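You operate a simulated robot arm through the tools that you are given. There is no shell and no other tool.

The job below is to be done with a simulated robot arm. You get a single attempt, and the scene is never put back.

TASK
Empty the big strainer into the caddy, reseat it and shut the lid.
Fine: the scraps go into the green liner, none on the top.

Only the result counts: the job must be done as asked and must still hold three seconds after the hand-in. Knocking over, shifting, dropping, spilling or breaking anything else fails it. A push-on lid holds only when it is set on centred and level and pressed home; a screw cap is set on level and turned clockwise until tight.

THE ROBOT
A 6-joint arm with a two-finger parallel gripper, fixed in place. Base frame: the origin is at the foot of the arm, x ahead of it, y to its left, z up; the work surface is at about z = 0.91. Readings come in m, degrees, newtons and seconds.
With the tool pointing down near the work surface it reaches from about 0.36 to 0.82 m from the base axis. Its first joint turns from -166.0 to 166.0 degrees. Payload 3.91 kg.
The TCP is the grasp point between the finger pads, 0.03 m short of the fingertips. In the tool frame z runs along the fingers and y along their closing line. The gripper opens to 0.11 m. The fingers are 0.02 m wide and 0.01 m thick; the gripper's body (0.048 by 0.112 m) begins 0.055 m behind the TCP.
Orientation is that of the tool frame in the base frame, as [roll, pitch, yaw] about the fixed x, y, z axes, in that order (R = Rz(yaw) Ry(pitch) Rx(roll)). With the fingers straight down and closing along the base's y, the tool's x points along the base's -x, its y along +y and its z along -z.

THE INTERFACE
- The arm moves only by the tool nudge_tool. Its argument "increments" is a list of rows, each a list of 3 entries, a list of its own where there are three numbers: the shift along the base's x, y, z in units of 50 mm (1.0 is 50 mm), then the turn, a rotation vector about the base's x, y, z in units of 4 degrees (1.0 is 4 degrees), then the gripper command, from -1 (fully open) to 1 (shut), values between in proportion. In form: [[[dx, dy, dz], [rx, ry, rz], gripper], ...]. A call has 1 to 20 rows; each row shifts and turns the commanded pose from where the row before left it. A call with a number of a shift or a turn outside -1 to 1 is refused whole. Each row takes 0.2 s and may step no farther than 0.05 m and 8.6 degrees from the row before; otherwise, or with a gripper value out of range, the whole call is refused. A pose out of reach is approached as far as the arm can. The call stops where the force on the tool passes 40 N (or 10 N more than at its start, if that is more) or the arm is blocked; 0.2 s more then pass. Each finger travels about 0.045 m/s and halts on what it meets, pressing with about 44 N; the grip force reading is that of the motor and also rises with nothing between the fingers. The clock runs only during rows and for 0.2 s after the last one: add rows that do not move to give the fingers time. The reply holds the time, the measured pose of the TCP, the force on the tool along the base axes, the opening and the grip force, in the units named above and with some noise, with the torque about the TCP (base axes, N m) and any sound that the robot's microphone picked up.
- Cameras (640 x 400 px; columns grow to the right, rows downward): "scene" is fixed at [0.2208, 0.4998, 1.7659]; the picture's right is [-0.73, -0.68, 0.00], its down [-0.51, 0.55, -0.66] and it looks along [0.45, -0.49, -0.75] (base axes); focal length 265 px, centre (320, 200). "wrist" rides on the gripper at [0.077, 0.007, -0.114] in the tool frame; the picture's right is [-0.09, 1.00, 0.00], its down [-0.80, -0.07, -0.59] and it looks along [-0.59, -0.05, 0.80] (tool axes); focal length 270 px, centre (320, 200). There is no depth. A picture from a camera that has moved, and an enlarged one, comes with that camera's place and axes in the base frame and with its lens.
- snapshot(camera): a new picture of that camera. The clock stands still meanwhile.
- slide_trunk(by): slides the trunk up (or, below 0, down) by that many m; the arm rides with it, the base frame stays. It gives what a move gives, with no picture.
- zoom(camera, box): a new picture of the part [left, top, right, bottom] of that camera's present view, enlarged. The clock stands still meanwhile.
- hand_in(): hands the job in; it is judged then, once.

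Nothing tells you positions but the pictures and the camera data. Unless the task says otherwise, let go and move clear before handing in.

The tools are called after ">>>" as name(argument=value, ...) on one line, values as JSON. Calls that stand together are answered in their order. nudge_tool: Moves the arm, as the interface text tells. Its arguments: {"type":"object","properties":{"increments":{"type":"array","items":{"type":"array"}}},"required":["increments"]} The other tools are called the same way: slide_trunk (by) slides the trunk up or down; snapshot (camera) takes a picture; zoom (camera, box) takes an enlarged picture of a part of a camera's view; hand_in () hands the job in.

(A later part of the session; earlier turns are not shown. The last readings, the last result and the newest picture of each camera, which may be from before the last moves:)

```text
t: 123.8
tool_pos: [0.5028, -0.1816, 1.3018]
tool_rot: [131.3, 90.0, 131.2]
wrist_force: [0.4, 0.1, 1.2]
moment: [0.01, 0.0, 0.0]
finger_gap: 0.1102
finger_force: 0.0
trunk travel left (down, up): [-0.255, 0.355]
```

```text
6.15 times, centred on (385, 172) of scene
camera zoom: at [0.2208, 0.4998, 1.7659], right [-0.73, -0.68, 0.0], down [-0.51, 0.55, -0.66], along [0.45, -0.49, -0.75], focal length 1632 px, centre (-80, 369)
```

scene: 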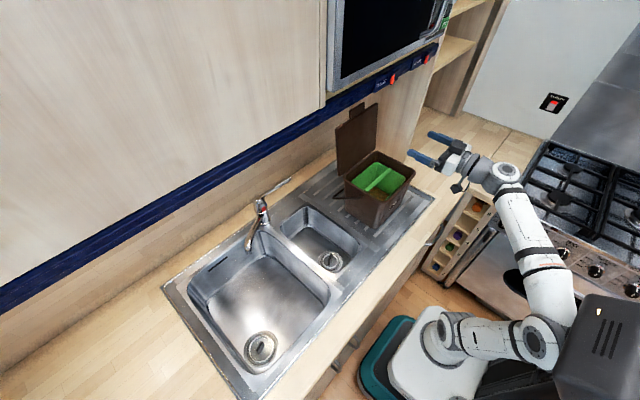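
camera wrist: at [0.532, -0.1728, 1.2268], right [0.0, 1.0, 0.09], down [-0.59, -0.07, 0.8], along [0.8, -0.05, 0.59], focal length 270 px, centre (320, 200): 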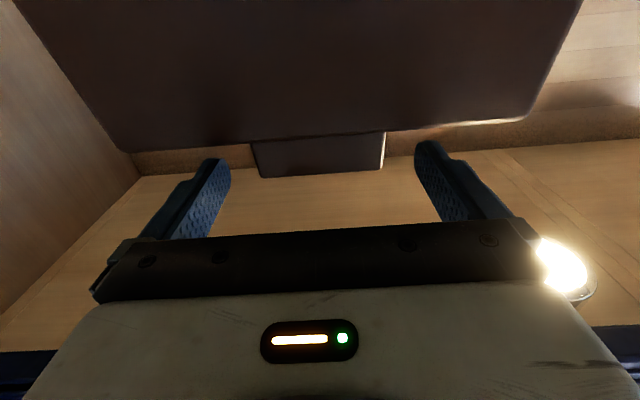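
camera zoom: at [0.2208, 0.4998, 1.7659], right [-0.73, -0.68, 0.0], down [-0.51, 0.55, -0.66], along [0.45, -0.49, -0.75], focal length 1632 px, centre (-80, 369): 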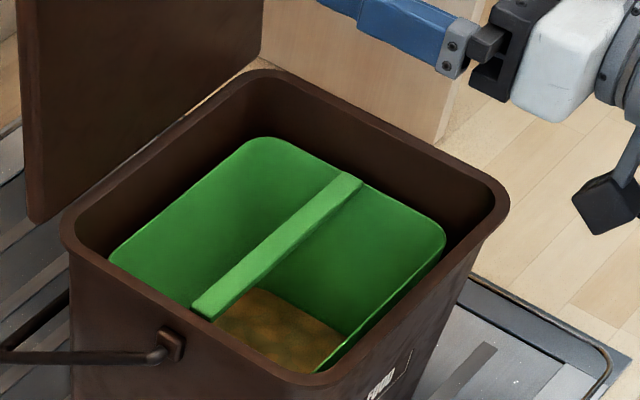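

The caddy is back within about a millimetre. The full-depth pinch gripped too much of the tab and locked its rotation. I'll retry with only a few millimetres of the tab's top corner between the fingertips so the lid can pivot, and check the caddy after a small step.

>>> nudge_tool(increments=[[[0.5, 0.01, 0.06], [0, 0, 0], -1], [[0.7, 0.01, 0.06], [0, 0, 0], -1], [[0.7, 0.01, 0.06], [0, 0, 0], -1], [[0.6, 0, 0.06], [0, 0, 0], -1], [[0.35, 0, 0.06], [0, 0, 0], -1], [[0.13, 0, 0.02], [0, 0, 0], -0.5], [[0, 0, 0], [0, 0, 0], -0.5], [[0, 0, 0], [0, 0, 0], -0.5]])

>>> zoom(camera="wrist", box=[210, 90, 440, 220])

>>> zoom(camera="scene", box=[330, 90, 410, 150])

```text
t: 125.6
tool_pos: [0.6534, -0.1799, 1.3172]
tool_rot: [114.8, 89.9, 114.8]
wrist_force: [-0.3, -0.4, -0.3]
moment: [0.03, 0.0, 0.0]
finger_gap: 0.0827
finger_force: 0.0
trunk travel left (down, up): [-0.255, 0.355]
```

```text
2.78 times, centred on (325, 155) of wrist
camera zoom: at [0.5384, -0.1735, 1.2403], right [0.0, 1.0, 0.09], down [-0.59, -0.07, 0.8], along [0.8, -0.05, 0.59], focal length 752 px, centre (306, 325)
```

zoom: 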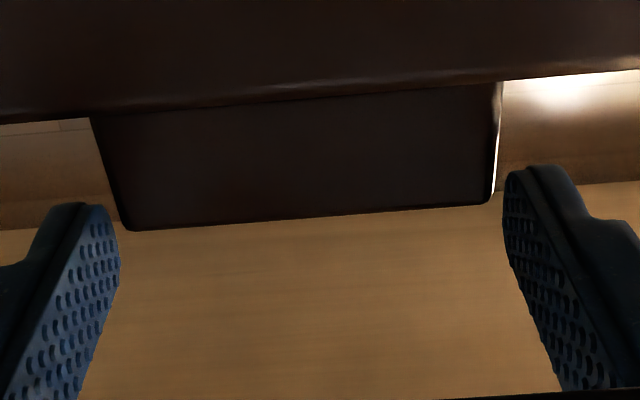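

```text
6.67 times, centred on (370, 120) of scene
camera zoom: at [0.2208, 0.4998, 1.7659], right [-0.73, -0.68, 0.0], down [-0.51, 0.55, -0.66], along [0.45, -0.49, -0.75], focal length 1768 px, centre (-13, 733)
```

zoom: 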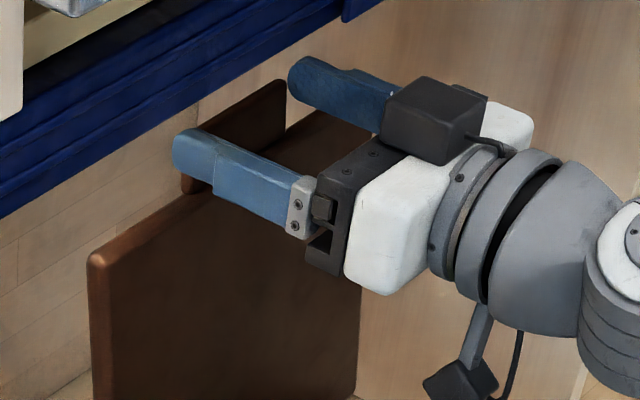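

>>> nudge_tool(increments=[[[0, 0, 0.04], [0, 0, 0], -0.5], [[0, 0, 0], [0, 0, 0], -0.3], [[0, 0, 0], [0, 0, 0], -0.3], [[0, 0, 0], [0, 0, 0], -0.3]])

>>> nudge_tool(increments=[[[-0.1, 0, 0.02], [0, 0, 0], -0.3], [[-0.15, 0, 0.02], [0, 0, 0], -0.3], [[-0.15, 0, 0.014], [0, 0, 0], -0.3], [[0, 0, 0], [0, 0, 0], -0.3]])

>>> zoom(camera="wrist", box=[210, 90, 440, 220])

>>> zoom(camera="scene", box=[330, 90, 450, 210])

```text
t: 126.6
tool_pos: [0.6525, -0.179, 1.319]
tool_rot: [179.9, 89.9, 179.9]
wrist_force: [0.0, 0.2, 0.6]
moment: [0.08, 0.19, -0.07]
finger_gap: 0.0794
finger_force: 43.8
trunk travel left (down, up): [-0.255, 0.355]
```

```text
t: 127.6
tool_pos: [0.6338, -0.1782, 1.3229]
tool_rot: [31.9, 90.0, 31.7]
wrist_force: [1.8, -0.8, 0.7]
moment: [0.17, -0.44, -0.06]
finger_gap: 0.0796
finger_force: 44.0
trunk travel left (down, up): [-0.255, 0.355]
```

```text
2.78 times, centred on (325, 155) of wrist
camera zoom: at [0.5191, -0.1724, 1.2446], right [0.0, 1.0, 0.09], down [-0.59, -0.07, 0.8], along [0.8, -0.05, 0.59], focal length 752 px, centre (306, 325)
```

zoom: 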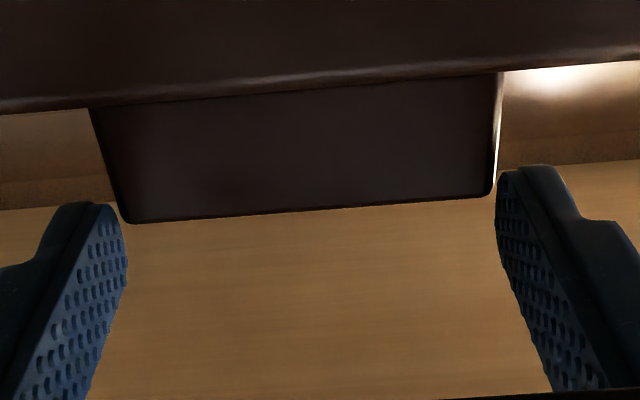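

```text
3.33 times, centred on (390, 150) of scene
camera zoom: at [0.2208, 0.4998, 1.7659], right [-0.73, -0.68, 0.0], down [-0.51, 0.55, -0.66], along [0.45, -0.49, -0.75], focal length 884 px, centre (87, 367)
```

zoom: 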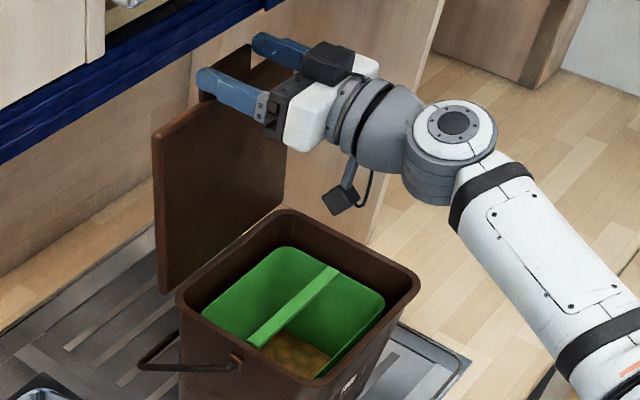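

The lid still stays locked to the pinch and drags the caddy, so pinching is no good. I'll push the caddy back by reversing exactly, release, and then hook the lid's top edge from behind instead.

>>> nudge_tool(increments=[[[0.1, 0, -0.02], [0, 0, 0], -0.3], [[0.15, 0, -0.02], [0, 0, 0], -0.3], [[0.12, -0.01, -0.02], [0, 0, 0], -0.3], [[0.02, 0, 0], [0, 0, 0], -0.3], [[0, 0, 0], [0, 0, 0], -0.3]])

>>> zoom(camera="scene", box=[330, 90, 450, 210])

>>> zoom(camera="scene", box=[340, 140, 430, 205])

```text
t: 128.8
tool_pos: [0.6525, -0.1793, 1.3185]
tool_rot: [134.5, 90.0, 134.4]
wrist_force: [-0.7, 0.8, 0.7]
moment: [0.09, 0.32, 0.12]
finger_gap: 0.0795
finger_force: 43.8
trunk travel left (down, up): [-0.255, 0.355]
```

```text
3.33 times, centred on (390, 150) of scene
camera zoom: at [0.2208, 0.4998, 1.7659], right [-0.73, -0.68, 0.0], down [-0.51, 0.55, -0.66], along [0.45, -0.49, -0.75], focal length 884 px, centre (87, 367)
```

zoom: 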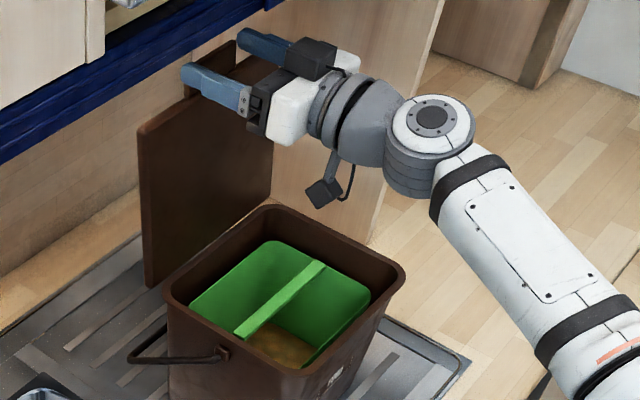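

```text
6.15 times, centred on (385, 172) of scene
camera zoom: at [0.2208, 0.4998, 1.7659], right [-0.73, -0.68, 0.0], down [-0.51, 0.55, -0.66], along [0.45, -0.49, -0.75], focal length 1632 px, centre (-80, 369)
```

zoom: 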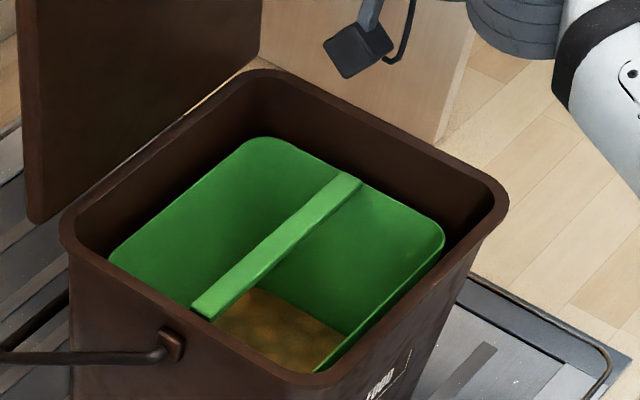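

The caddy is back in place. Releasing and withdrawing, then raising the trunk a little for the hook approach.

>>> nudge_tool(increments=[[[0, 0, 0], [0, 0, 0], -0.5], [[0, 0, 0], [0, 0, 0], -1], [[0, 0, 0], [0, 0, 0], -1], [[0, 0, 0], [0, 0, 0], -1], [[-0.3, 0, 0], [0, 0, 0], -1], [[-0.7, 0, 0], [0, 0, 0], -1], [[-0.8, 0, 0], [0, 0, 0], -1], [[-0.8, 0, 0], [0, 0, 0], -1], [[-0.8, 0, 0], [0, 0, 0], -1], [[-0.6, 0, 0], [0, 0, 0], -1], [[0, 0, 0], [0, 0, 0], -1]])

>>> slide_trunk(by=0.08)

>>> zoom(camera="scene", box=[320, 80, 480, 200])

```text
t: 131.2
tool_pos: [0.4522, -0.1802, 1.3189]
tool_rot: [170.2, 90.0, 170.1]
wrist_force: [-1.0, -0.1, 0.6]
moment: [-0.03, 0.0, -0.02]
finger_gap: 0.1099
finger_force: 0.1
trunk travel left (down, up): [-0.255, 0.355]
```

```text
t: 132.4
tool_pos: [0.4516, -0.1791, 1.3976]
tool_rot: [121.9, 90.0, 121.9]
wrist_force: [-0.5, 0.6, 0.5]
moment: [0.01, 0.01, -0.01]
finger_gap: 0.11
finger_force: 0.0
trunk travel left (down, up): [-0.335, 0.275]
```

```text
3.33 times, centred on (400, 140) of scene
camera zoom: at [0.2208, 0.4998, 1.7659], right [-0.73, -0.68, 0.0], down [-0.51, 0.55, -0.66], along [0.45, -0.49, -0.75], focal length 884 px, centre (53, 400)
```

zoom: 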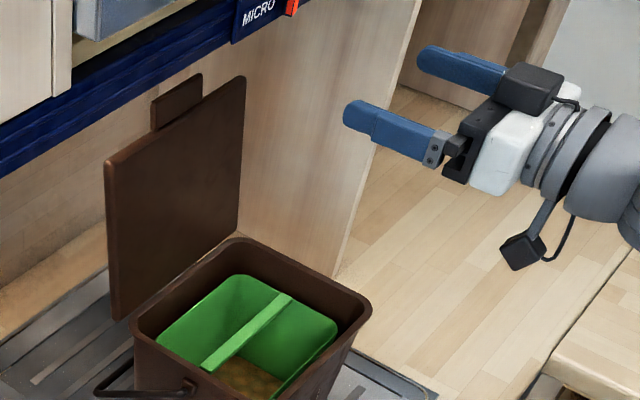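

The hinge itself is free; it was the pinch that locked it. My plan is a loose cage with the gripper rolled so one finger reaches over and behind the tab while the other stays in front, so the lid can be eased past vertical and lowered on the front finger. First I'll reorient clear of everything.

>>> nudge_tool(increments=[[[-0.02, 0, -0.16], [0, 1, 0], -1], [[-0.02, 0, -0.16], [0, 1, 0], -1], [[-0.02, 0, -0.16], [0, 1, 0], -1], [[-0.02, 0, -0.16], [0, 1, 0], -1], [[-0.02, 0, -0.16], [0, 1, 0], -1], [[-0.02, 0, -0.16], [0, 1, 0], -1], [[-0.02, 0, -0.16], [0, 1, 0], -1], [[-0.02, 0, -0.16], [0, 1, 0], -1], [[-0.02, 0, -0.16], [0, 1, 0], -1], [[-0.02, 0, -0.16], [0, 1, 0], -1], [[0, 0, 0], [0, 0, 0], -1]])

>>> nudge_tool(increments=[[[0, 0, 0], [-0.766, 0, 0.643], -1], [[0, 0, 0], [-0.766, 0, 0.643], -1], [[0, 0, 0], [-0.766, 0, 0.643], -1], [[0, 0, 0], [-0.766, 0, 0.643], -1], [[0, 0, 0], [-0.766, 0, 0.643], -1], [[0, 0, 0], [-0.766, 0, 0.643], -1], [[0, 0, 0], [-0.766, 0, 0.643], -1], [[0, 0, 0], [-0.766, 0, 0.643], -1], [[0, 0, 0], [-0.766, 0, 0.643], -1], [[0, 0, 0], [-0.766, 0, 0.643], -1], [[0, 0, 0], [-0.766, 0, 0.643], -1], [[0, 0, 0], [-0.766, 0, 0.643], -1], [[0, 0, 0], [0, 0, 0], -1]])

```text
t: 134.8
tool_pos: [0.4414, -0.18, 1.319]
tool_rot: [-179.9, 50.0, 180.0]
wrist_force: [-0.9, -0.5, -0.5]
moment: [-0.02, -0.01, 0.0]
finger_gap: 0.1103
finger_force: 0.0
trunk travel left (down, up): [-0.335, 0.275]
```

```text
t: 137.6
tool_pos: [0.4414, -0.1804, 1.3194]
tool_rot: [-138.4, 30.7, -120.1]
wrist_force: [-0.5, -1.0, 0.0]
moment: [0.0, -0.02, 0.02]
finger_gap: 0.1104
finger_force: 0.1
trunk travel left (down, up): [-0.335, 0.275]
```

>>> nudge_tool(increments=[[[0, 0, 0], [-0.766, 0, 0.643], -1], [[0, 0, 0], [-0.766, 0, 0.643], -1], [[0, 0, 0], [-0.766, 0, 0.643], -1], [[0, 0, 0], [-0.766, 0, 0.643], -1], [[0, 0, 0], [-0.766, 0, 0.643], -1], [[0, 0, 0], [-0.766, 0, 0.643], -1], [[0, 0, 0], [-0.766, 0, 0.643], -1], [[0, 0, 0], [-0.766, 0, 0.643], -1], [[0, 0, 0], [-0.766, 0, 0.643], -1], [[0, 0, 0], [-0.766, 0, 0.643], -1], [[0, 0, 0], [-0.383, 0, 0.3215], -1], [[0, 0, 0], [0, 0, 0], -1]])

>>> snapshot(camera="scene")

>>> snapshot(camera="wrist")

```text
t: 140.2
tool_pos: [0.4423, -0.1792, 1.318]
tool_rot: [-130.0, 0.0, -89.9]
wrist_force: [-0.8, -0.4, -0.2]
moment: [0.0, 0.0, -0.01]
finger_gap: 0.1101
finger_force: 0.0
trunk travel left (down, up): [-0.335, 0.275]
```

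```text
taken
```

scene: 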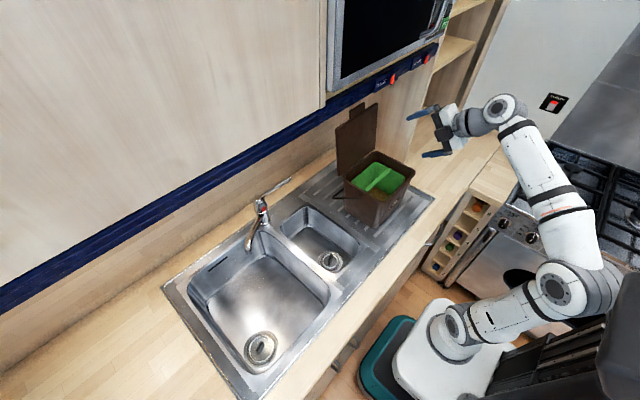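

```text
taken
camera wrist: at [0.3497, -0.257, 1.386], right [-0.64, 0.09, -0.76], down [-0.41, 0.8, 0.44], along [0.65, 0.59, -0.48], focal length 270 px, centre (320, 200)
```

wrist: 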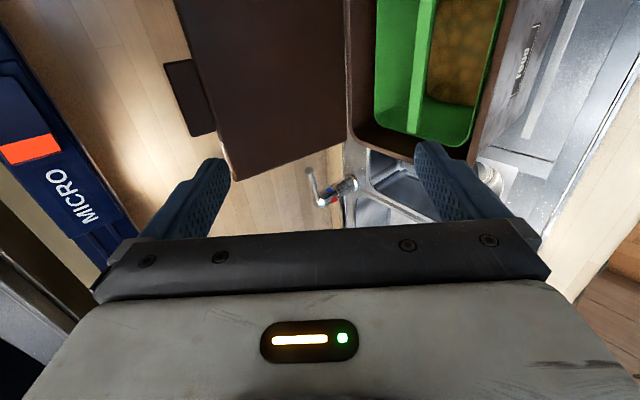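

>>> nudge_tool(increments=[[[0.4, 0, 0.05], [0, -0.5, 0], -1], [[0.5, 0, 0.05], [0, -0.5, 0], -1], [[0.5, 0, 0.05], [0, -0.5, 0], -1], [[0.5, -0.01, 0.05], [0, -0.5, 0], -1], [[0.4, 0, 0.04], [0, -0.5, 0], -1], [[0, 0, 0], [0, 0, 0], -1]])

>>> snapshot(camera="wrist")

>>> zoom(camera="scene", box=[320, 80, 440, 200])

```text
t: 141.6
tool_pos: [0.558, -0.18, 1.3312]
tool_rot: [-119.9, 0.1, -89.9]
wrist_force: [0.6, 0.2, 0.2]
moment: [-0.01, -0.01, -0.04]
finger_gap: 0.1101
finger_force: 0.0
trunk travel left (down, up): [-0.335, 0.275]
```

```text
taken
camera wrist: at [0.4555, -0.2587, 1.3821], right [-0.5, 0.09, -0.86], down [-0.48, 0.8, 0.36], along [0.72, 0.59, -0.36], focal length 270 px, centre (320, 200)
```

wrist: 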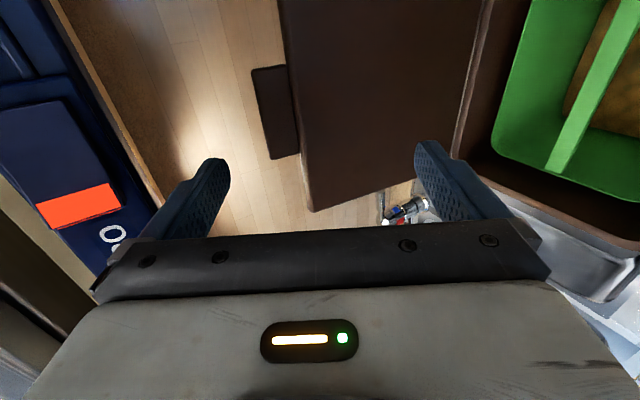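

```text
3.33 times, centred on (380, 140) of scene
camera zoom: at [0.2208, 0.4998, 1.7659], right [-0.73, -0.68, 0.0], down [-0.51, 0.55, -0.66], along [0.45, -0.49, -0.75], focal length 884 px, centre (120, 400)
```

zoom: 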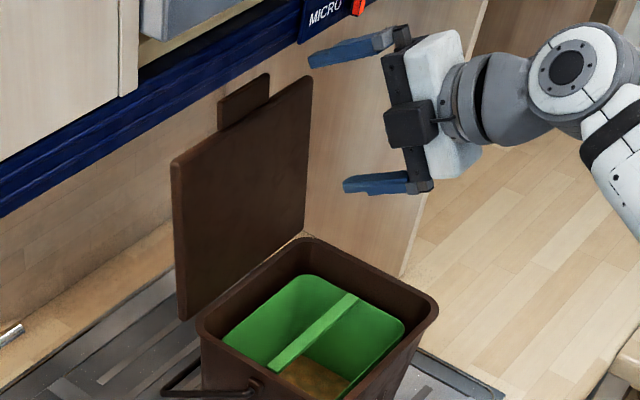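

Tab centre re-measured at about (0.680, 1.300). I'll advance along the finger direction so the upper finger passes just over the tab's top with several millimetres of clearance.

>>> nudge_tool(increments=[[[0.433, 0, -0.25], [0, 0, 0], -1], [[0.433, 0, -0.25], [0, 0, 0], -1], [[0.346, 0, -0.2], [0, 0, 0], -1], [[0, 0, 0], [0, 0, 0], -1]])

>>> snapshot(camera="wrist")

>>> zoom(camera="scene", box=[330, 80, 430, 180])

```text
t: 142.6
tool_pos: [0.6189, -0.179, 1.2947]
tool_rot: [-120.0, 0.2, -90.0]
wrist_force: [-0.6, 0.2, -0.7]
moment: [0.0, 0.01, -0.01]
finger_gap: 0.1099
finger_force: 0.0
trunk travel left (down, up): [-0.335, 0.275]
```

```text
taken
camera wrist: at [0.5151, -0.2574, 1.3454], right [-0.5, 0.09, -0.86], down [-0.48, 0.8, 0.36], along [0.72, 0.59, -0.36], focal length 270 px, centre (320, 200)
```

wrist: 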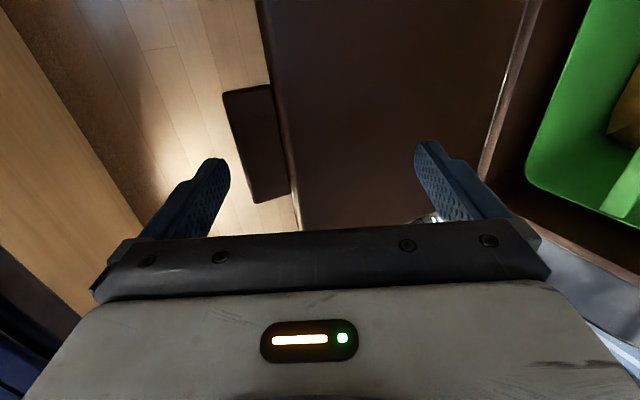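

```text
4.00 times, centred on (380, 130) of scene
camera zoom: at [0.2208, 0.4998, 1.7659], right [-0.73, -0.68, 0.0], down [-0.51, 0.55, -0.66], along [0.45, -0.49, -0.75], focal length 1061 px, centre (80, 480)
```

zoom: 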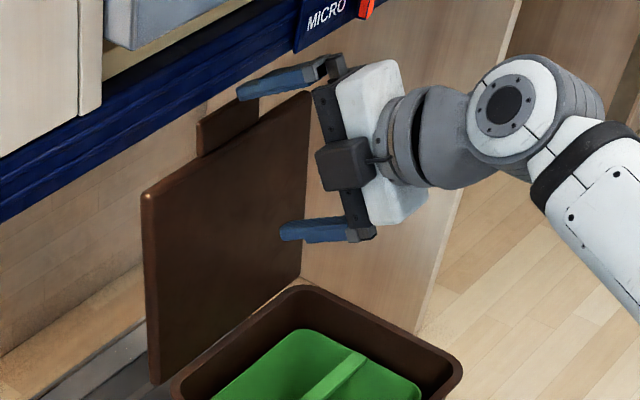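

>>> nudge_tool(increments=[[[0.286, 0, -0.165], [0, 0, 0], -1], [[0.286, 0, -0.165], [0, 0, 0], -1], [[0, 0, 0], [0, 0, 0], -1]])

>>> snapshot(camera="wrist")

>>> zoom(camera="scene", box=[330, 80, 430, 180])

```text
t: 143.4
tool_pos: [0.6431, -0.181, 1.2842]
tool_rot: [-119.6, 0.0, -90.1]
wrist_force: [4.6, -2.0, 18.7]
moment: [0.06, -0.87, -0.15]
finger_gap: 0.11
finger_force: 0.5
trunk travel left (down, up): [-0.335, 0.275]
```

```text
taken
camera wrist: at [0.5409, -0.2578, 1.3327], right [-0.49, 0.09, -0.87], down [-0.48, 0.8, 0.35], along [0.73, 0.59, -0.35], focal length 270 px, centre (320, 200)
```

wrist: 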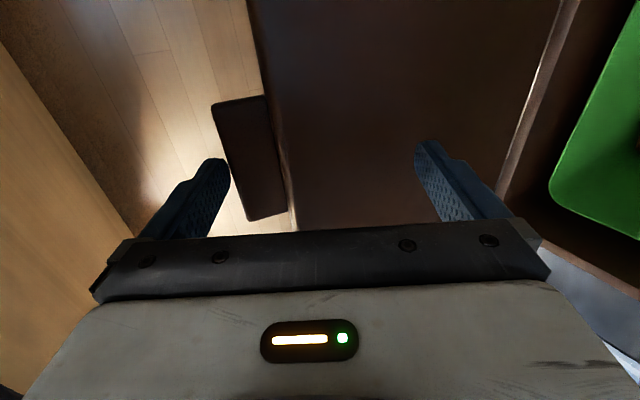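

```text
4.00 times, centred on (380, 130) of scene
camera zoom: at [0.2208, 0.4998, 1.7659], right [-0.73, -0.68, 0.0], down [-0.51, 0.55, -0.66], along [0.45, -0.49, -0.75], focal length 1061 px, centre (80, 480)
```

zoom: 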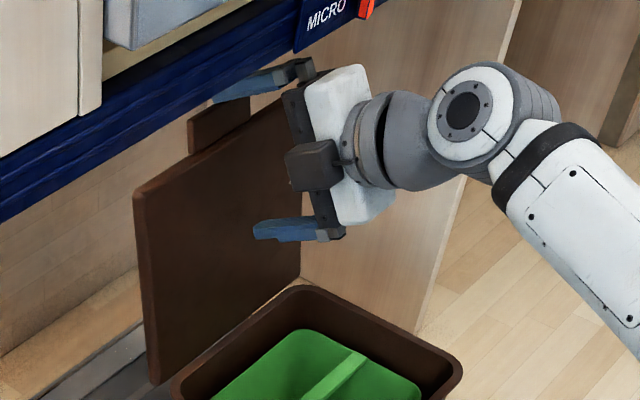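

The upper finger landed on the tab's top edge (about 18 N down), nudging the lid slightly further open; the caddy itself hasn't moved. I'll lift off a few millimetres to relieve it before hooking behind.

>>> nudge_tool(increments=[[[0, 0, 0.12], [0, 0, 0], -1], [[0, 0, 0.1], [0, 0, 0], -1], [[0, 0, 0], [0, 0, 0], -1]])

>>> snapshot(camera="wrist")

>>> zoom(camera="scene", box=[330, 80, 430, 180])

```text
t: 144.2
tool_pos: [0.6461, -0.18, 1.2881]
tool_rot: [-120.0, 0.1, -90.0]
wrist_force: [-0.1, -0.1, 0.0]
moment: [0.0, -0.02, 0.01]
finger_gap: 0.1099
finger_force: 0.0
trunk travel left (down, up): [-0.335, 0.275]
```

```text
taken
camera wrist: at [0.5429, -0.2577, 1.3393], right [-0.5, 0.09, -0.86], down [-0.48, 0.8, 0.36], along [0.72, 0.59, -0.36], focal length 270 px, centre (320, 200)
```

wrist: 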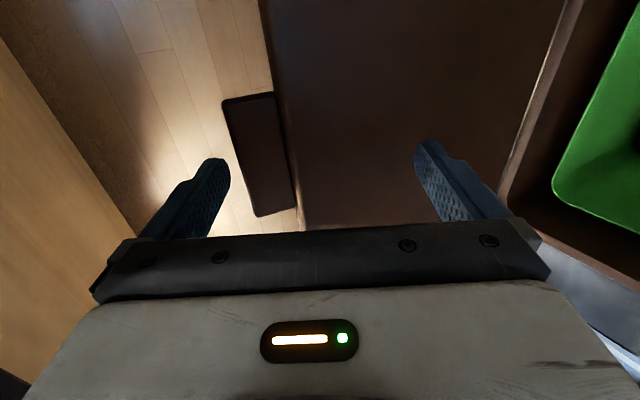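

```text
4.00 times, centred on (380, 130) of scene
camera zoom: at [0.2208, 0.4998, 1.7659], right [-0.73, -0.68, 0.0], down [-0.51, 0.55, -0.66], along [0.45, -0.49, -0.75], focal length 1061 px, centre (80, 480)
```

zoom: 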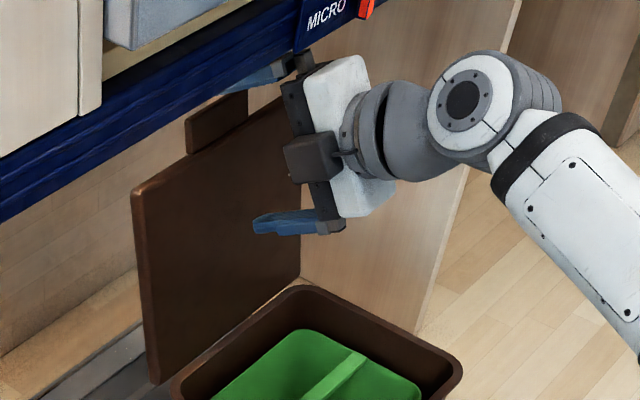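

>>> nudge_tool(increments=[[[0.13, 0, -0.075], [0, 0, 0], -1], [[0.13, 0, -0.075], [0, 0, 0], -1], [[0, 0, -0.06], [0, 0, 0], -1], [[0, 0, 0], [0, 0, 0], -1]])

>>> snapshot(camera="wrist")

>>> zoom(camera="scene", box=[330, 80, 430, 180])

```text
t: 145.2
tool_pos: [0.6586, -0.1806, 1.2779]
tool_rot: [-120.0, 0.0, -90.0]
wrist_force: [0.3, -1.1, -0.2]
moment: [-0.04, 0.03, 0.03]
finger_gap: 0.1102
finger_force: 0.1
trunk travel left (down, up): [-0.335, 0.275]
```

```text
taken
camera wrist: at [0.5564, -0.2584, 1.3296], right [-0.5, 0.09, -0.86], down [-0.48, 0.8, 0.36], along [0.72, 0.59, -0.36], focal length 270 px, centre (320, 200)
```

wrist: 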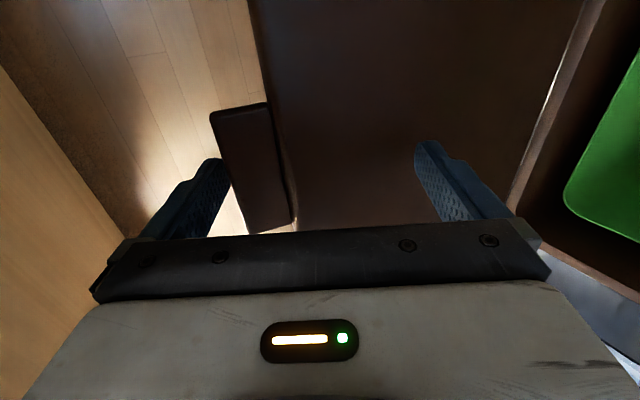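

```text
4.00 times, centred on (380, 130) of scene
camera zoom: at [0.2208, 0.4998, 1.7659], right [-0.73, -0.68, 0.0], down [-0.51, 0.55, -0.66], along [0.45, -0.49, -0.75], focal length 1061 px, centre (80, 480)
```

zoom: 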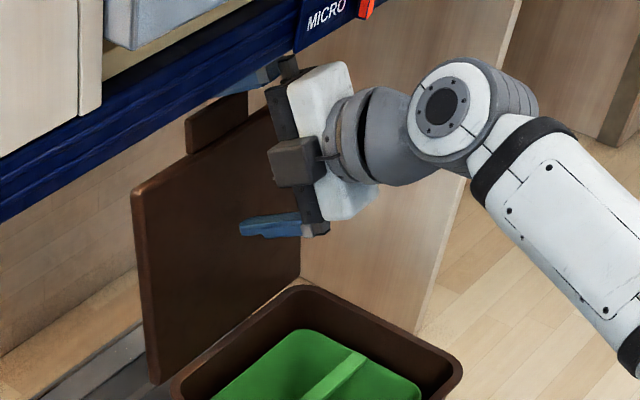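

The finger now sits just above the tab with its tip behind it, and no contact force. I'll pull gently toward the robot in small steps and watch the lid and caddy.

>>> nudge_tool(increments=[[[-0.1, 0, 0], [0, 0, 0], -1], [[-0.1, 0, 0], [0, 0, 0], -1], [[-0.1, 0, 0], [0, 0, 0], -1], [[-0.1, 0, 0], [0, 0, 0], -1], [[0, 0, 0], [0, 0, 0], -1]])

>>> snapshot(camera="wrist")

>>> zoom(camera="scene", box=[330, 80, 450, 200])

```text
t: 146.4
tool_pos: [0.639, -0.1793, 1.2809]
tool_rot: [-119.8, 0.0, -90.0]
wrist_force: [1.9, -0.5, 13.3]
moment: [-0.1, -0.55, -0.06]
finger_gap: 0.1101
finger_force: 0.1
trunk travel left (down, up): [-0.335, 0.275]
```

```text
taken
camera wrist: at [0.5347, -0.2572, 1.3324], right [-0.49, 0.09, -0.86], down [-0.48, 0.8, 0.36], along [0.72, 0.59, -0.35], focal length 270 px, centre (320, 200)
```

wrist: 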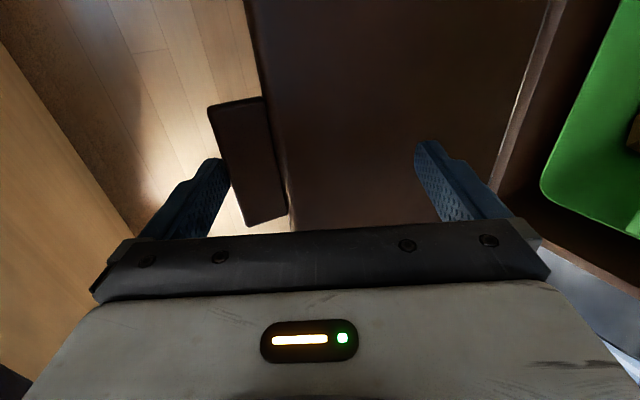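

```text
3.33 times, centred on (390, 140) of scene
camera zoom: at [0.2208, 0.4998, 1.7659], right [-0.73, -0.68, 0.0], down [-0.51, 0.55, -0.66], along [0.45, -0.49, -0.75], focal length 884 px, centre (87, 400)
```

zoom: 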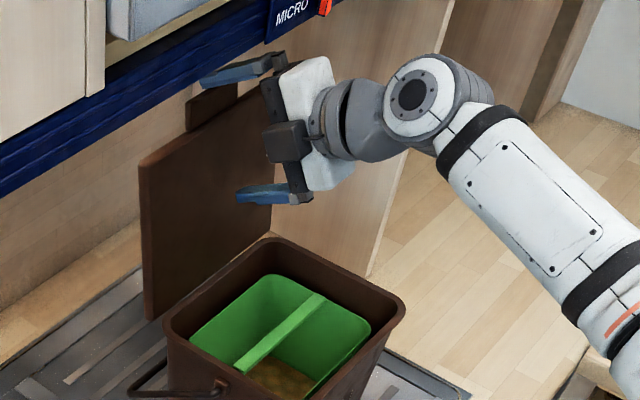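

>>> nudge_tool(increments=[[[0, 0, 0.04], [0, 0, 0], -1], [[-0.1, 0, 0.03], [0, 0, 0], -1], [[-0.1, 0, 0.02], [0, 0, 0], -1], [[0, 0, 0], [0, 0, 0], -1]])

>>> snapshot(camera="wrist")

>>> zoom(camera="scene", box=[330, 80, 450, 200])

```text
t: 147.4
tool_pos: [0.6306, -0.1812, 1.2853]
tool_rot: [-120.1, 0.1, -89.9]
wrist_force: [0.1, 0.1, 0.8]
moment: [0.01, -0.04, 0.0]
finger_gap: 0.1097
finger_force: 0.1
trunk travel left (down, up): [-0.335, 0.275]
```

```text
taken
camera wrist: at [0.5266, -0.2578, 1.3346], right [-0.5, 0.09, -0.86], down [-0.48, 0.8, 0.36], along [0.72, 0.59, -0.36], focal length 270 px, centre (320, 200)
```

wrist: 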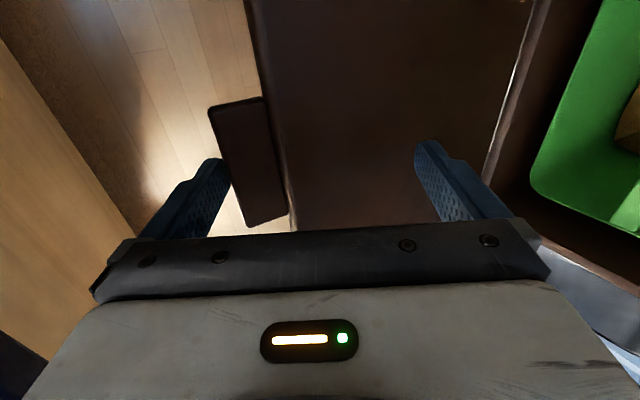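

```text
3.33 times, centred on (390, 140) of scene
camera zoom: at [0.2208, 0.4998, 1.7659], right [-0.73, -0.68, 0.0], down [-0.51, 0.55, -0.66], along [0.45, -0.49, -0.75], focal length 884 px, centre (87, 400)
```

zoom: 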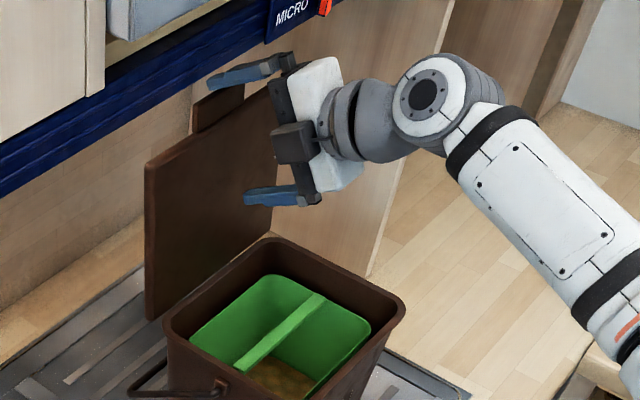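

It works: the lid is following the finger with almost no force and the caddy hasn't moved. I'll keep pulling past vertical.

>>> nudge_tool(increments=[[[-0.15, 0, 0.015], [0, 0, 0], -1], [[-0.15, 0, 0.01], [0, 0, 0], -1], [[-0.15, 0, 0], [0, 0, 0], -1], [[0, 0, 0], [0, 0, 0], -1]])

>>> snapshot(camera="wrist")

>>> zoom(camera="scene", box=[330, 80, 450, 200])

```text
t: 148.4
tool_pos: [0.6062, -0.1805, 1.2863]
tool_rot: [-119.9, 0.2, -90.1]
wrist_force: [-0.3, -0.5, 0.6]
moment: [0.01, 0.03, 0.03]
finger_gap: 0.11
finger_force: 0.1
trunk travel left (down, up): [-0.335, 0.275]
```

```text
taken
camera wrist: at [0.5026, -0.2578, 1.3376], right [-0.5, 0.09, -0.86], down [-0.48, 0.8, 0.36], along [0.72, 0.59, -0.36], focal length 270 px, centre (320, 200)
```

wrist: 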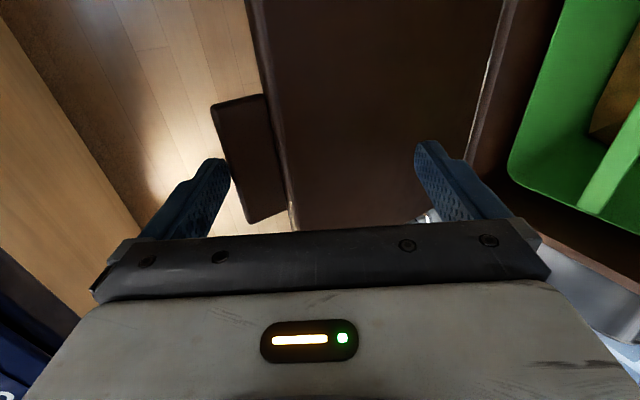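

```text
3.33 times, centred on (390, 140) of scene
camera zoom: at [0.2208, 0.4998, 1.7659], right [-0.73, -0.68, 0.0], down [-0.51, 0.55, -0.66], along [0.45, -0.49, -0.75], focal length 884 px, centre (87, 400)
```

zoom: 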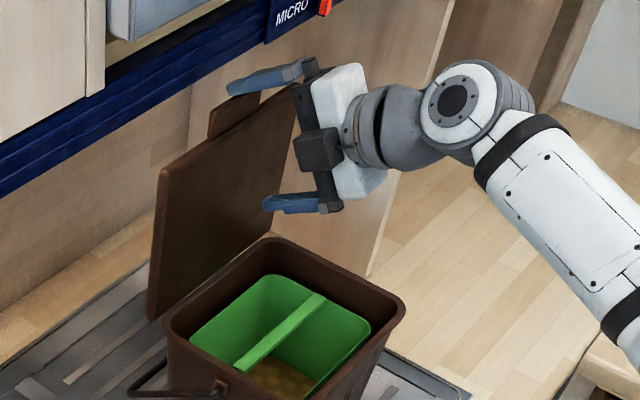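

>>> nudge_tool(increments=[[[-0.15, 0, 0], [0, 0, 0], -1], [[-0.15, 0, 0], [0, 0, 0], -1], [[-0.15, 0, -0.01], [0, 0, 0], -1], [[0, 0, 0], [0, 0, 0], -1]])

>>> snapshot(camera="wrist")

>>> zoom(camera="scene", box=[330, 80, 450, 200])

```text
t: 149.4
tool_pos: [0.5838, -0.1818, 1.2859]
tool_rot: [-120.0, 0.3, -90.0]
wrist_force: [0.9, -0.3, 0.5]
moment: [0.0, -0.03, 0.01]
finger_gap: 0.1101
finger_force: 0.1
trunk travel left (down, up): [-0.335, 0.275]
```

```text
taken
camera wrist: at [0.4797, -0.2582, 1.3367], right [-0.5, 0.09, -0.86], down [-0.48, 0.8, 0.36], along [0.72, 0.59, -0.36], focal length 270 px, centre (320, 200)
```

wrist: 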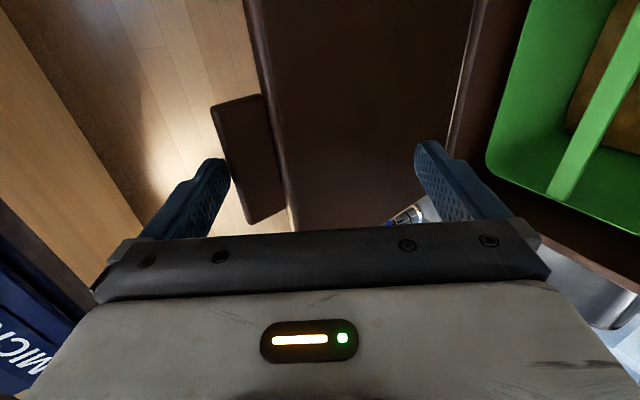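

```text
3.33 times, centred on (390, 140) of scene
camera zoom: at [0.2208, 0.4998, 1.7659], right [-0.73, -0.68, 0.0], down [-0.51, 0.55, -0.66], along [0.45, -0.49, -0.75], focal length 884 px, centre (87, 400)
```

zoom: 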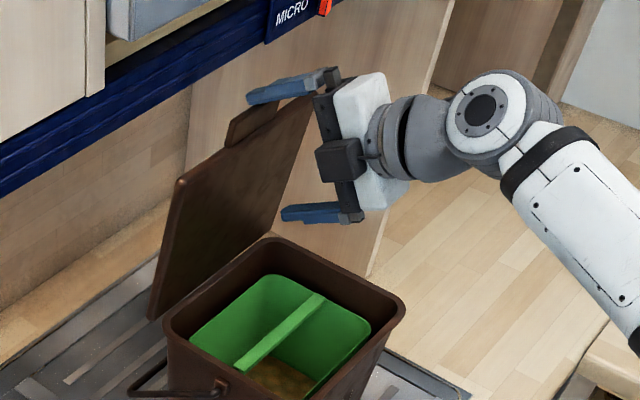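

The lid is at about 84° and its hinge friction holds it, following the finger quietly. I'll continue along the arc, now sinking slightly.

>>> nudge_tool(increments=[[[-0.15, 0, -0.02], [0, 0, 0], -1], [[-0.15, 0, -0.03], [0, 0, 0], -1], [[-0.15, 0, -0.035], [0, 0, 0], -1], [[-0.15, 0, -0.04], [0, 0, 0], -1], [[0, 0, 0], [0, 0, 0], -1]])

>>> snapshot(camera="wrist")

>>> zoom(camera="scene", box=[330, 80, 450, 200])

```text
t: 150.6
tool_pos: [0.553, -0.1811, 1.2794]
tool_rot: [-120.0, 0.1, -90.1]
wrist_force: [0.0, -0.8, 0.0]
moment: [0.04, 0.03, -0.02]
finger_gap: 0.1101
finger_force: 0.1
trunk travel left (down, up): [-0.335, 0.275]
```

```text
taken
camera wrist: at [0.45, -0.2584, 1.33], right [-0.5, 0.09, -0.86], down [-0.48, 0.8, 0.36], along [0.72, 0.59, -0.36], focal length 270 px, centre (320, 200)
```

wrist: 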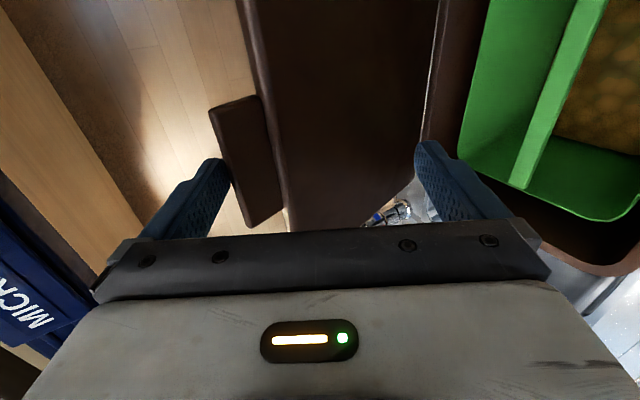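

```text
3.33 times, centred on (390, 140) of scene
camera zoom: at [0.2208, 0.4998, 1.7659], right [-0.73, -0.68, 0.0], down [-0.51, 0.55, -0.66], along [0.45, -0.49, -0.75], focal length 884 px, centre (87, 400)
```

zoom: 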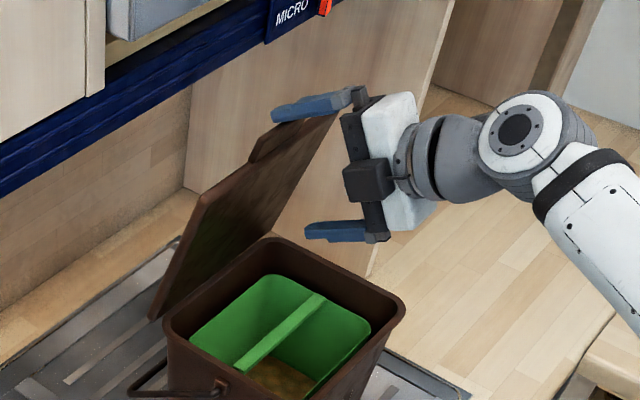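

>>> nudge_tool(increments=[[[-0.2, 0, -0.07], [0, 0, 0], -1], [[-0.2, 0, -0.075], [0, 0, 0], -1], [[-0.2, 0, -0.085], [0, 0, 0], -1], [[-0.2, 0, -0.095], [0, 0, 0], -1], [[-0.2, 0, -0.1], [0, 0, 0], -1], [[0, 0, 0], [0, 0, 0], -1]])

>>> snapshot(camera="wrist")

>>> zoom(camera="scene", box=[330, 80, 450, 200])

```text
t: 152.0
tool_pos: [0.5026, -0.1789, 1.2573]
tool_rot: [-120.0, 0.1, -90.1]
wrist_force: [-0.3, -0.4, 0.0]
moment: [0.0, 0.04, 0.03]
finger_gap: 0.11
finger_force: 0.2
trunk travel left (down, up): [-0.335, 0.275]
```

```text
taken
camera wrist: at [0.4002, -0.2562, 1.3074], right [-0.5, 0.09, -0.86], down [-0.48, 0.8, 0.36], along [0.72, 0.59, -0.36], focal length 270 px, centre (320, 200)
```

wrist: 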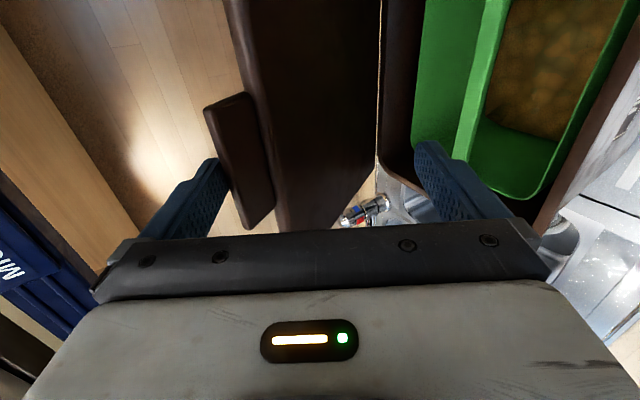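

```text
3.33 times, centred on (390, 140) of scene
camera zoom: at [0.2208, 0.4998, 1.7659], right [-0.73, -0.68, 0.0], down [-0.51, 0.55, -0.66], along [0.45, -0.49, -0.75], focal length 884 px, centre (87, 400)
```

zoom: 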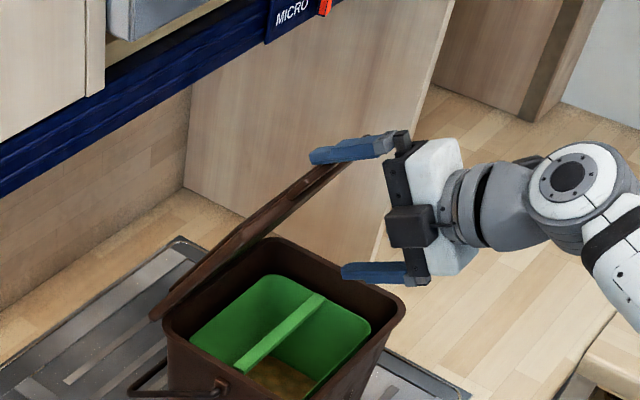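

The lid is at about 60°, still holding itself and following; the caddy hasn't moved. I'll continue to about 40° while tipping the tool more downward to stay comfortably within reach.

>>> nudge_tool(increments=[[[-0.199, 0, -0.099], [0, 0.625, 0], -1], [[-0.199, 0, -0.099], [0, 0.625, 0], -1], [[-0.159, 0, -0.069], [0, 0.625, 0], -1], [[-0.159, 0, -0.069], [0, 0.625, 0], -1], [[0, 0, 0], [0, 0, 0], -1]])

>>> snapshot(camera="wrist")

>>> zoom(camera="scene", box=[330, 80, 450, 200])

```text
t: 153.2
tool_pos: [0.4673, -0.18, 1.2411]
tool_rot: [-130.0, 0.1, -90.0]
wrist_force: [-0.1, 0.6, 0.1]
moment: [-0.01, -0.01, 0.0]
finger_gap: 0.1098
finger_force: 0.0
trunk travel left (down, up): [-0.335, 0.275]
```

```text
taken
camera wrist: at [0.3743, -0.2573, 1.3086], right [-0.64, 0.09, -0.76], down [-0.41, 0.8, 0.44], along [0.65, 0.59, -0.48], focal length 270 px, centre (320, 200)
```

wrist: 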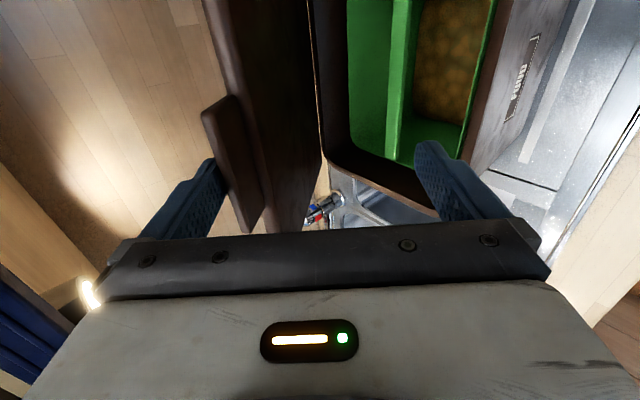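

```text
3.33 times, centred on (390, 140) of scene
camera zoom: at [0.2208, 0.4998, 1.7659], right [-0.73, -0.68, 0.0], down [-0.51, 0.55, -0.66], along [0.45, -0.49, -0.75], focal length 884 px, centre (87, 400)
```

zoom: 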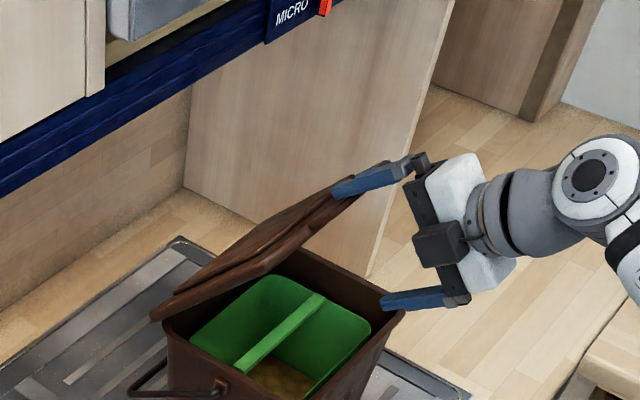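

>>> nudge_tool(increments=[[[-0.14, 0, -0.079], [0, 0.625, 0], -1], [[-0.14, 0, -0.079], [0, 0.625, 0], -1], [[-0.117, 0, -0.091], [0, 0.625, 0], -1], [[-0.117, 0, -0.091], [0, 0.625, 0], -1], [[0, 0, 0], [0, 0, 0], -1]])

>>> snapshot(camera="wrist")

>>> zoom(camera="scene", box=[330, 80, 450, 200])

```text
t: 154.4
tool_pos: [0.4396, -0.1795, 1.2238]
tool_rot: [-140.1, 0.1, -90.0]
wrist_force: [-0.5, 0.8, 0.2]
moment: [0.0, 0.01, 0.02]
finger_gap: 0.1099
finger_force: 0.1
trunk travel left (down, up): [-0.335, 0.275]
```

```text
taken
camera wrist: at [0.3618, -0.2576, 1.306], right [-0.76, 0.09, -0.64], down [-0.33, 0.8, 0.5], along [0.56, 0.59, -0.58], focal length 270 px, centre (320, 200)
```

wrist: 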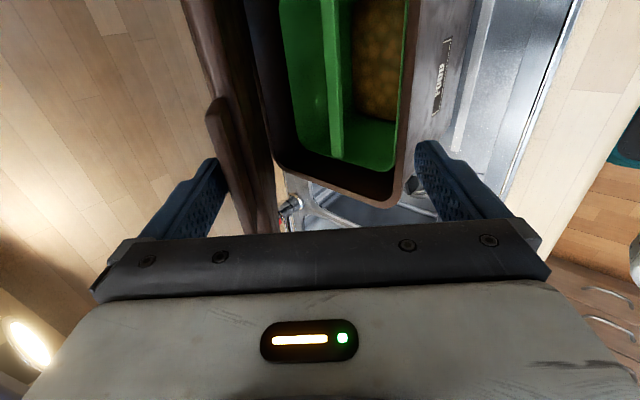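

```text
3.33 times, centred on (390, 140) of scene
camera zoom: at [0.2208, 0.4998, 1.7659], right [-0.73, -0.68, 0.0], down [-0.51, 0.55, -0.66], along [0.45, -0.49, -0.75], focal length 884 px, centre (87, 400)
```

zoom: 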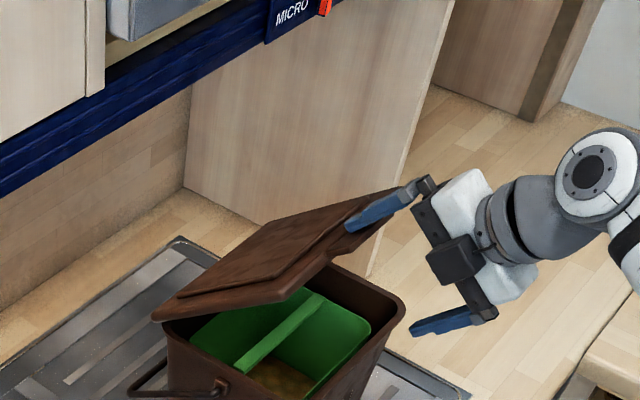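

>>> nudge_tool(increments=[[[-0.161, 0, -0.104], [0, 0.833, 0], -1], [[-0.161, 0, -0.104], [0, 0.833, 0], -1], [[-0.161, 0, -0.104], [0, 0.833, 0], -1], [[-0.1, 0, -0.127], [0, 0.833, 0], -1], [[-0.1, 0, -0.127], [0, 0.833, 0], -1], [[-0.1, 0, -0.127], [0, 0.833, 0], -1], [[0, 0, 0], [0, 0, 0], -1]])

>>> snapshot(camera="wrist")

>>> zoom(camera="scene", box=[330, 80, 450, 200])

```text
t: 156.0
tool_pos: [0.4028, -0.1814, 1.1896]
tool_rot: [-160.0, 0.1, -90.1]
wrist_force: [0.9, 0.1, -0.4]
moment: [0.02, 0.01, -0.03]
finger_gap: 0.1098
finger_force: 0.1
trunk travel left (down, up): [-0.335, 0.275]
```

```text
taken
camera wrist: at [0.3577, -0.2583, 1.294], right [-0.94, 0.09, -0.34], down [-0.14, 0.8, 0.58], along [0.32, 0.59, -0.74], focal length 270 px, centre (320, 200)
```

wrist: 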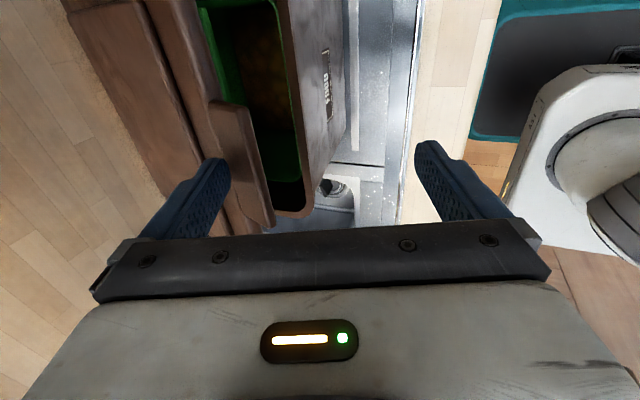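

```text
3.33 times, centred on (390, 140) of scene
camera zoom: at [0.2208, 0.4998, 1.7659], right [-0.73, -0.68, 0.0], down [-0.51, 0.55, -0.66], along [0.45, -0.49, -0.75], focal length 884 px, centre (87, 400)
```

zoom: 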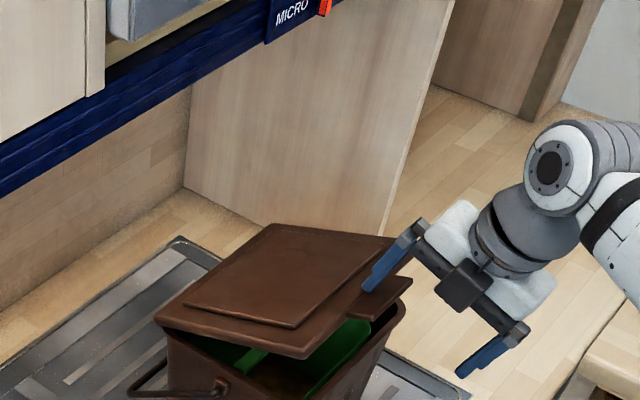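

>>> nudge_tool(increments=[[[-0.06, 0, -0.147], [0, 0.833, 0], -1], [[-0.06, 0, -0.147], [0, 0.833, 0], -1], [[-0.06, 0, -0.147], [0, 0.833, 0], -1], [[0, 0, -0.08], [0, 0.833, 0], -1], [[0, 0, -0.08], [0, 0.833, 0], -1], [[0, 0, -0.08], [0, 0.833, 0], -1], [[0, 0, 0], [0, 0, 0], -1]])

>>> snapshot(camera="wrist")

>>> zoom(camera="scene", box=[330, 100, 450, 220])

```text
t: 157.6
tool_pos: [0.3943, -0.1806, 1.1543]
tool_rot: [180.0, 0.0, -90.1]
wrist_force: [-0.6, 1.3, -0.2]
moment: [0.02, 0.01, 0.01]
finger_gap: 0.1099
finger_force: 0.0
trunk travel left (down, up): [-0.335, 0.275]
```

```text
taken
camera wrist: at [0.3873, -0.2588, 1.2683], right [-1.0, 0.09, 0.0], down [0.07, 0.8, 0.59], along [0.05, 0.59, -0.8], focal length 270 px, centre (320, 200)
```

wrist: 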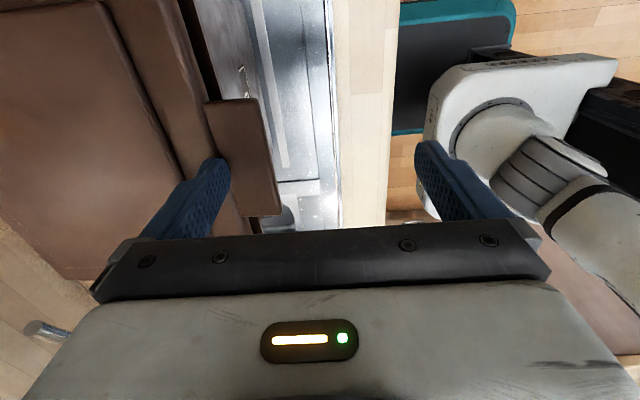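

```text
3.33 times, centred on (390, 160) of scene
camera zoom: at [0.2208, 0.4998, 1.7659], right [-0.73, -0.68, 0.0], down [-0.51, 0.55, -0.66], along [0.45, -0.49, -0.75], focal length 884 px, centre (87, 333)
```

zoom: 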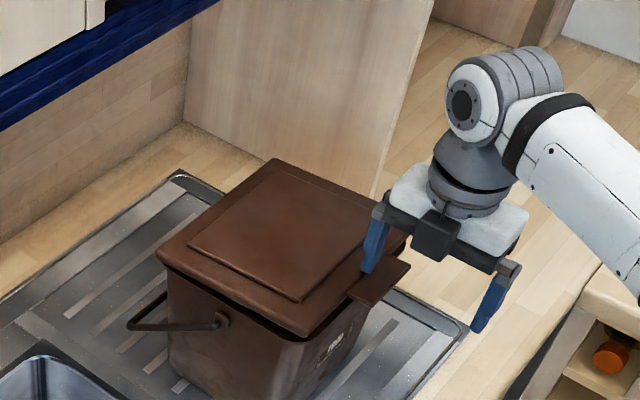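

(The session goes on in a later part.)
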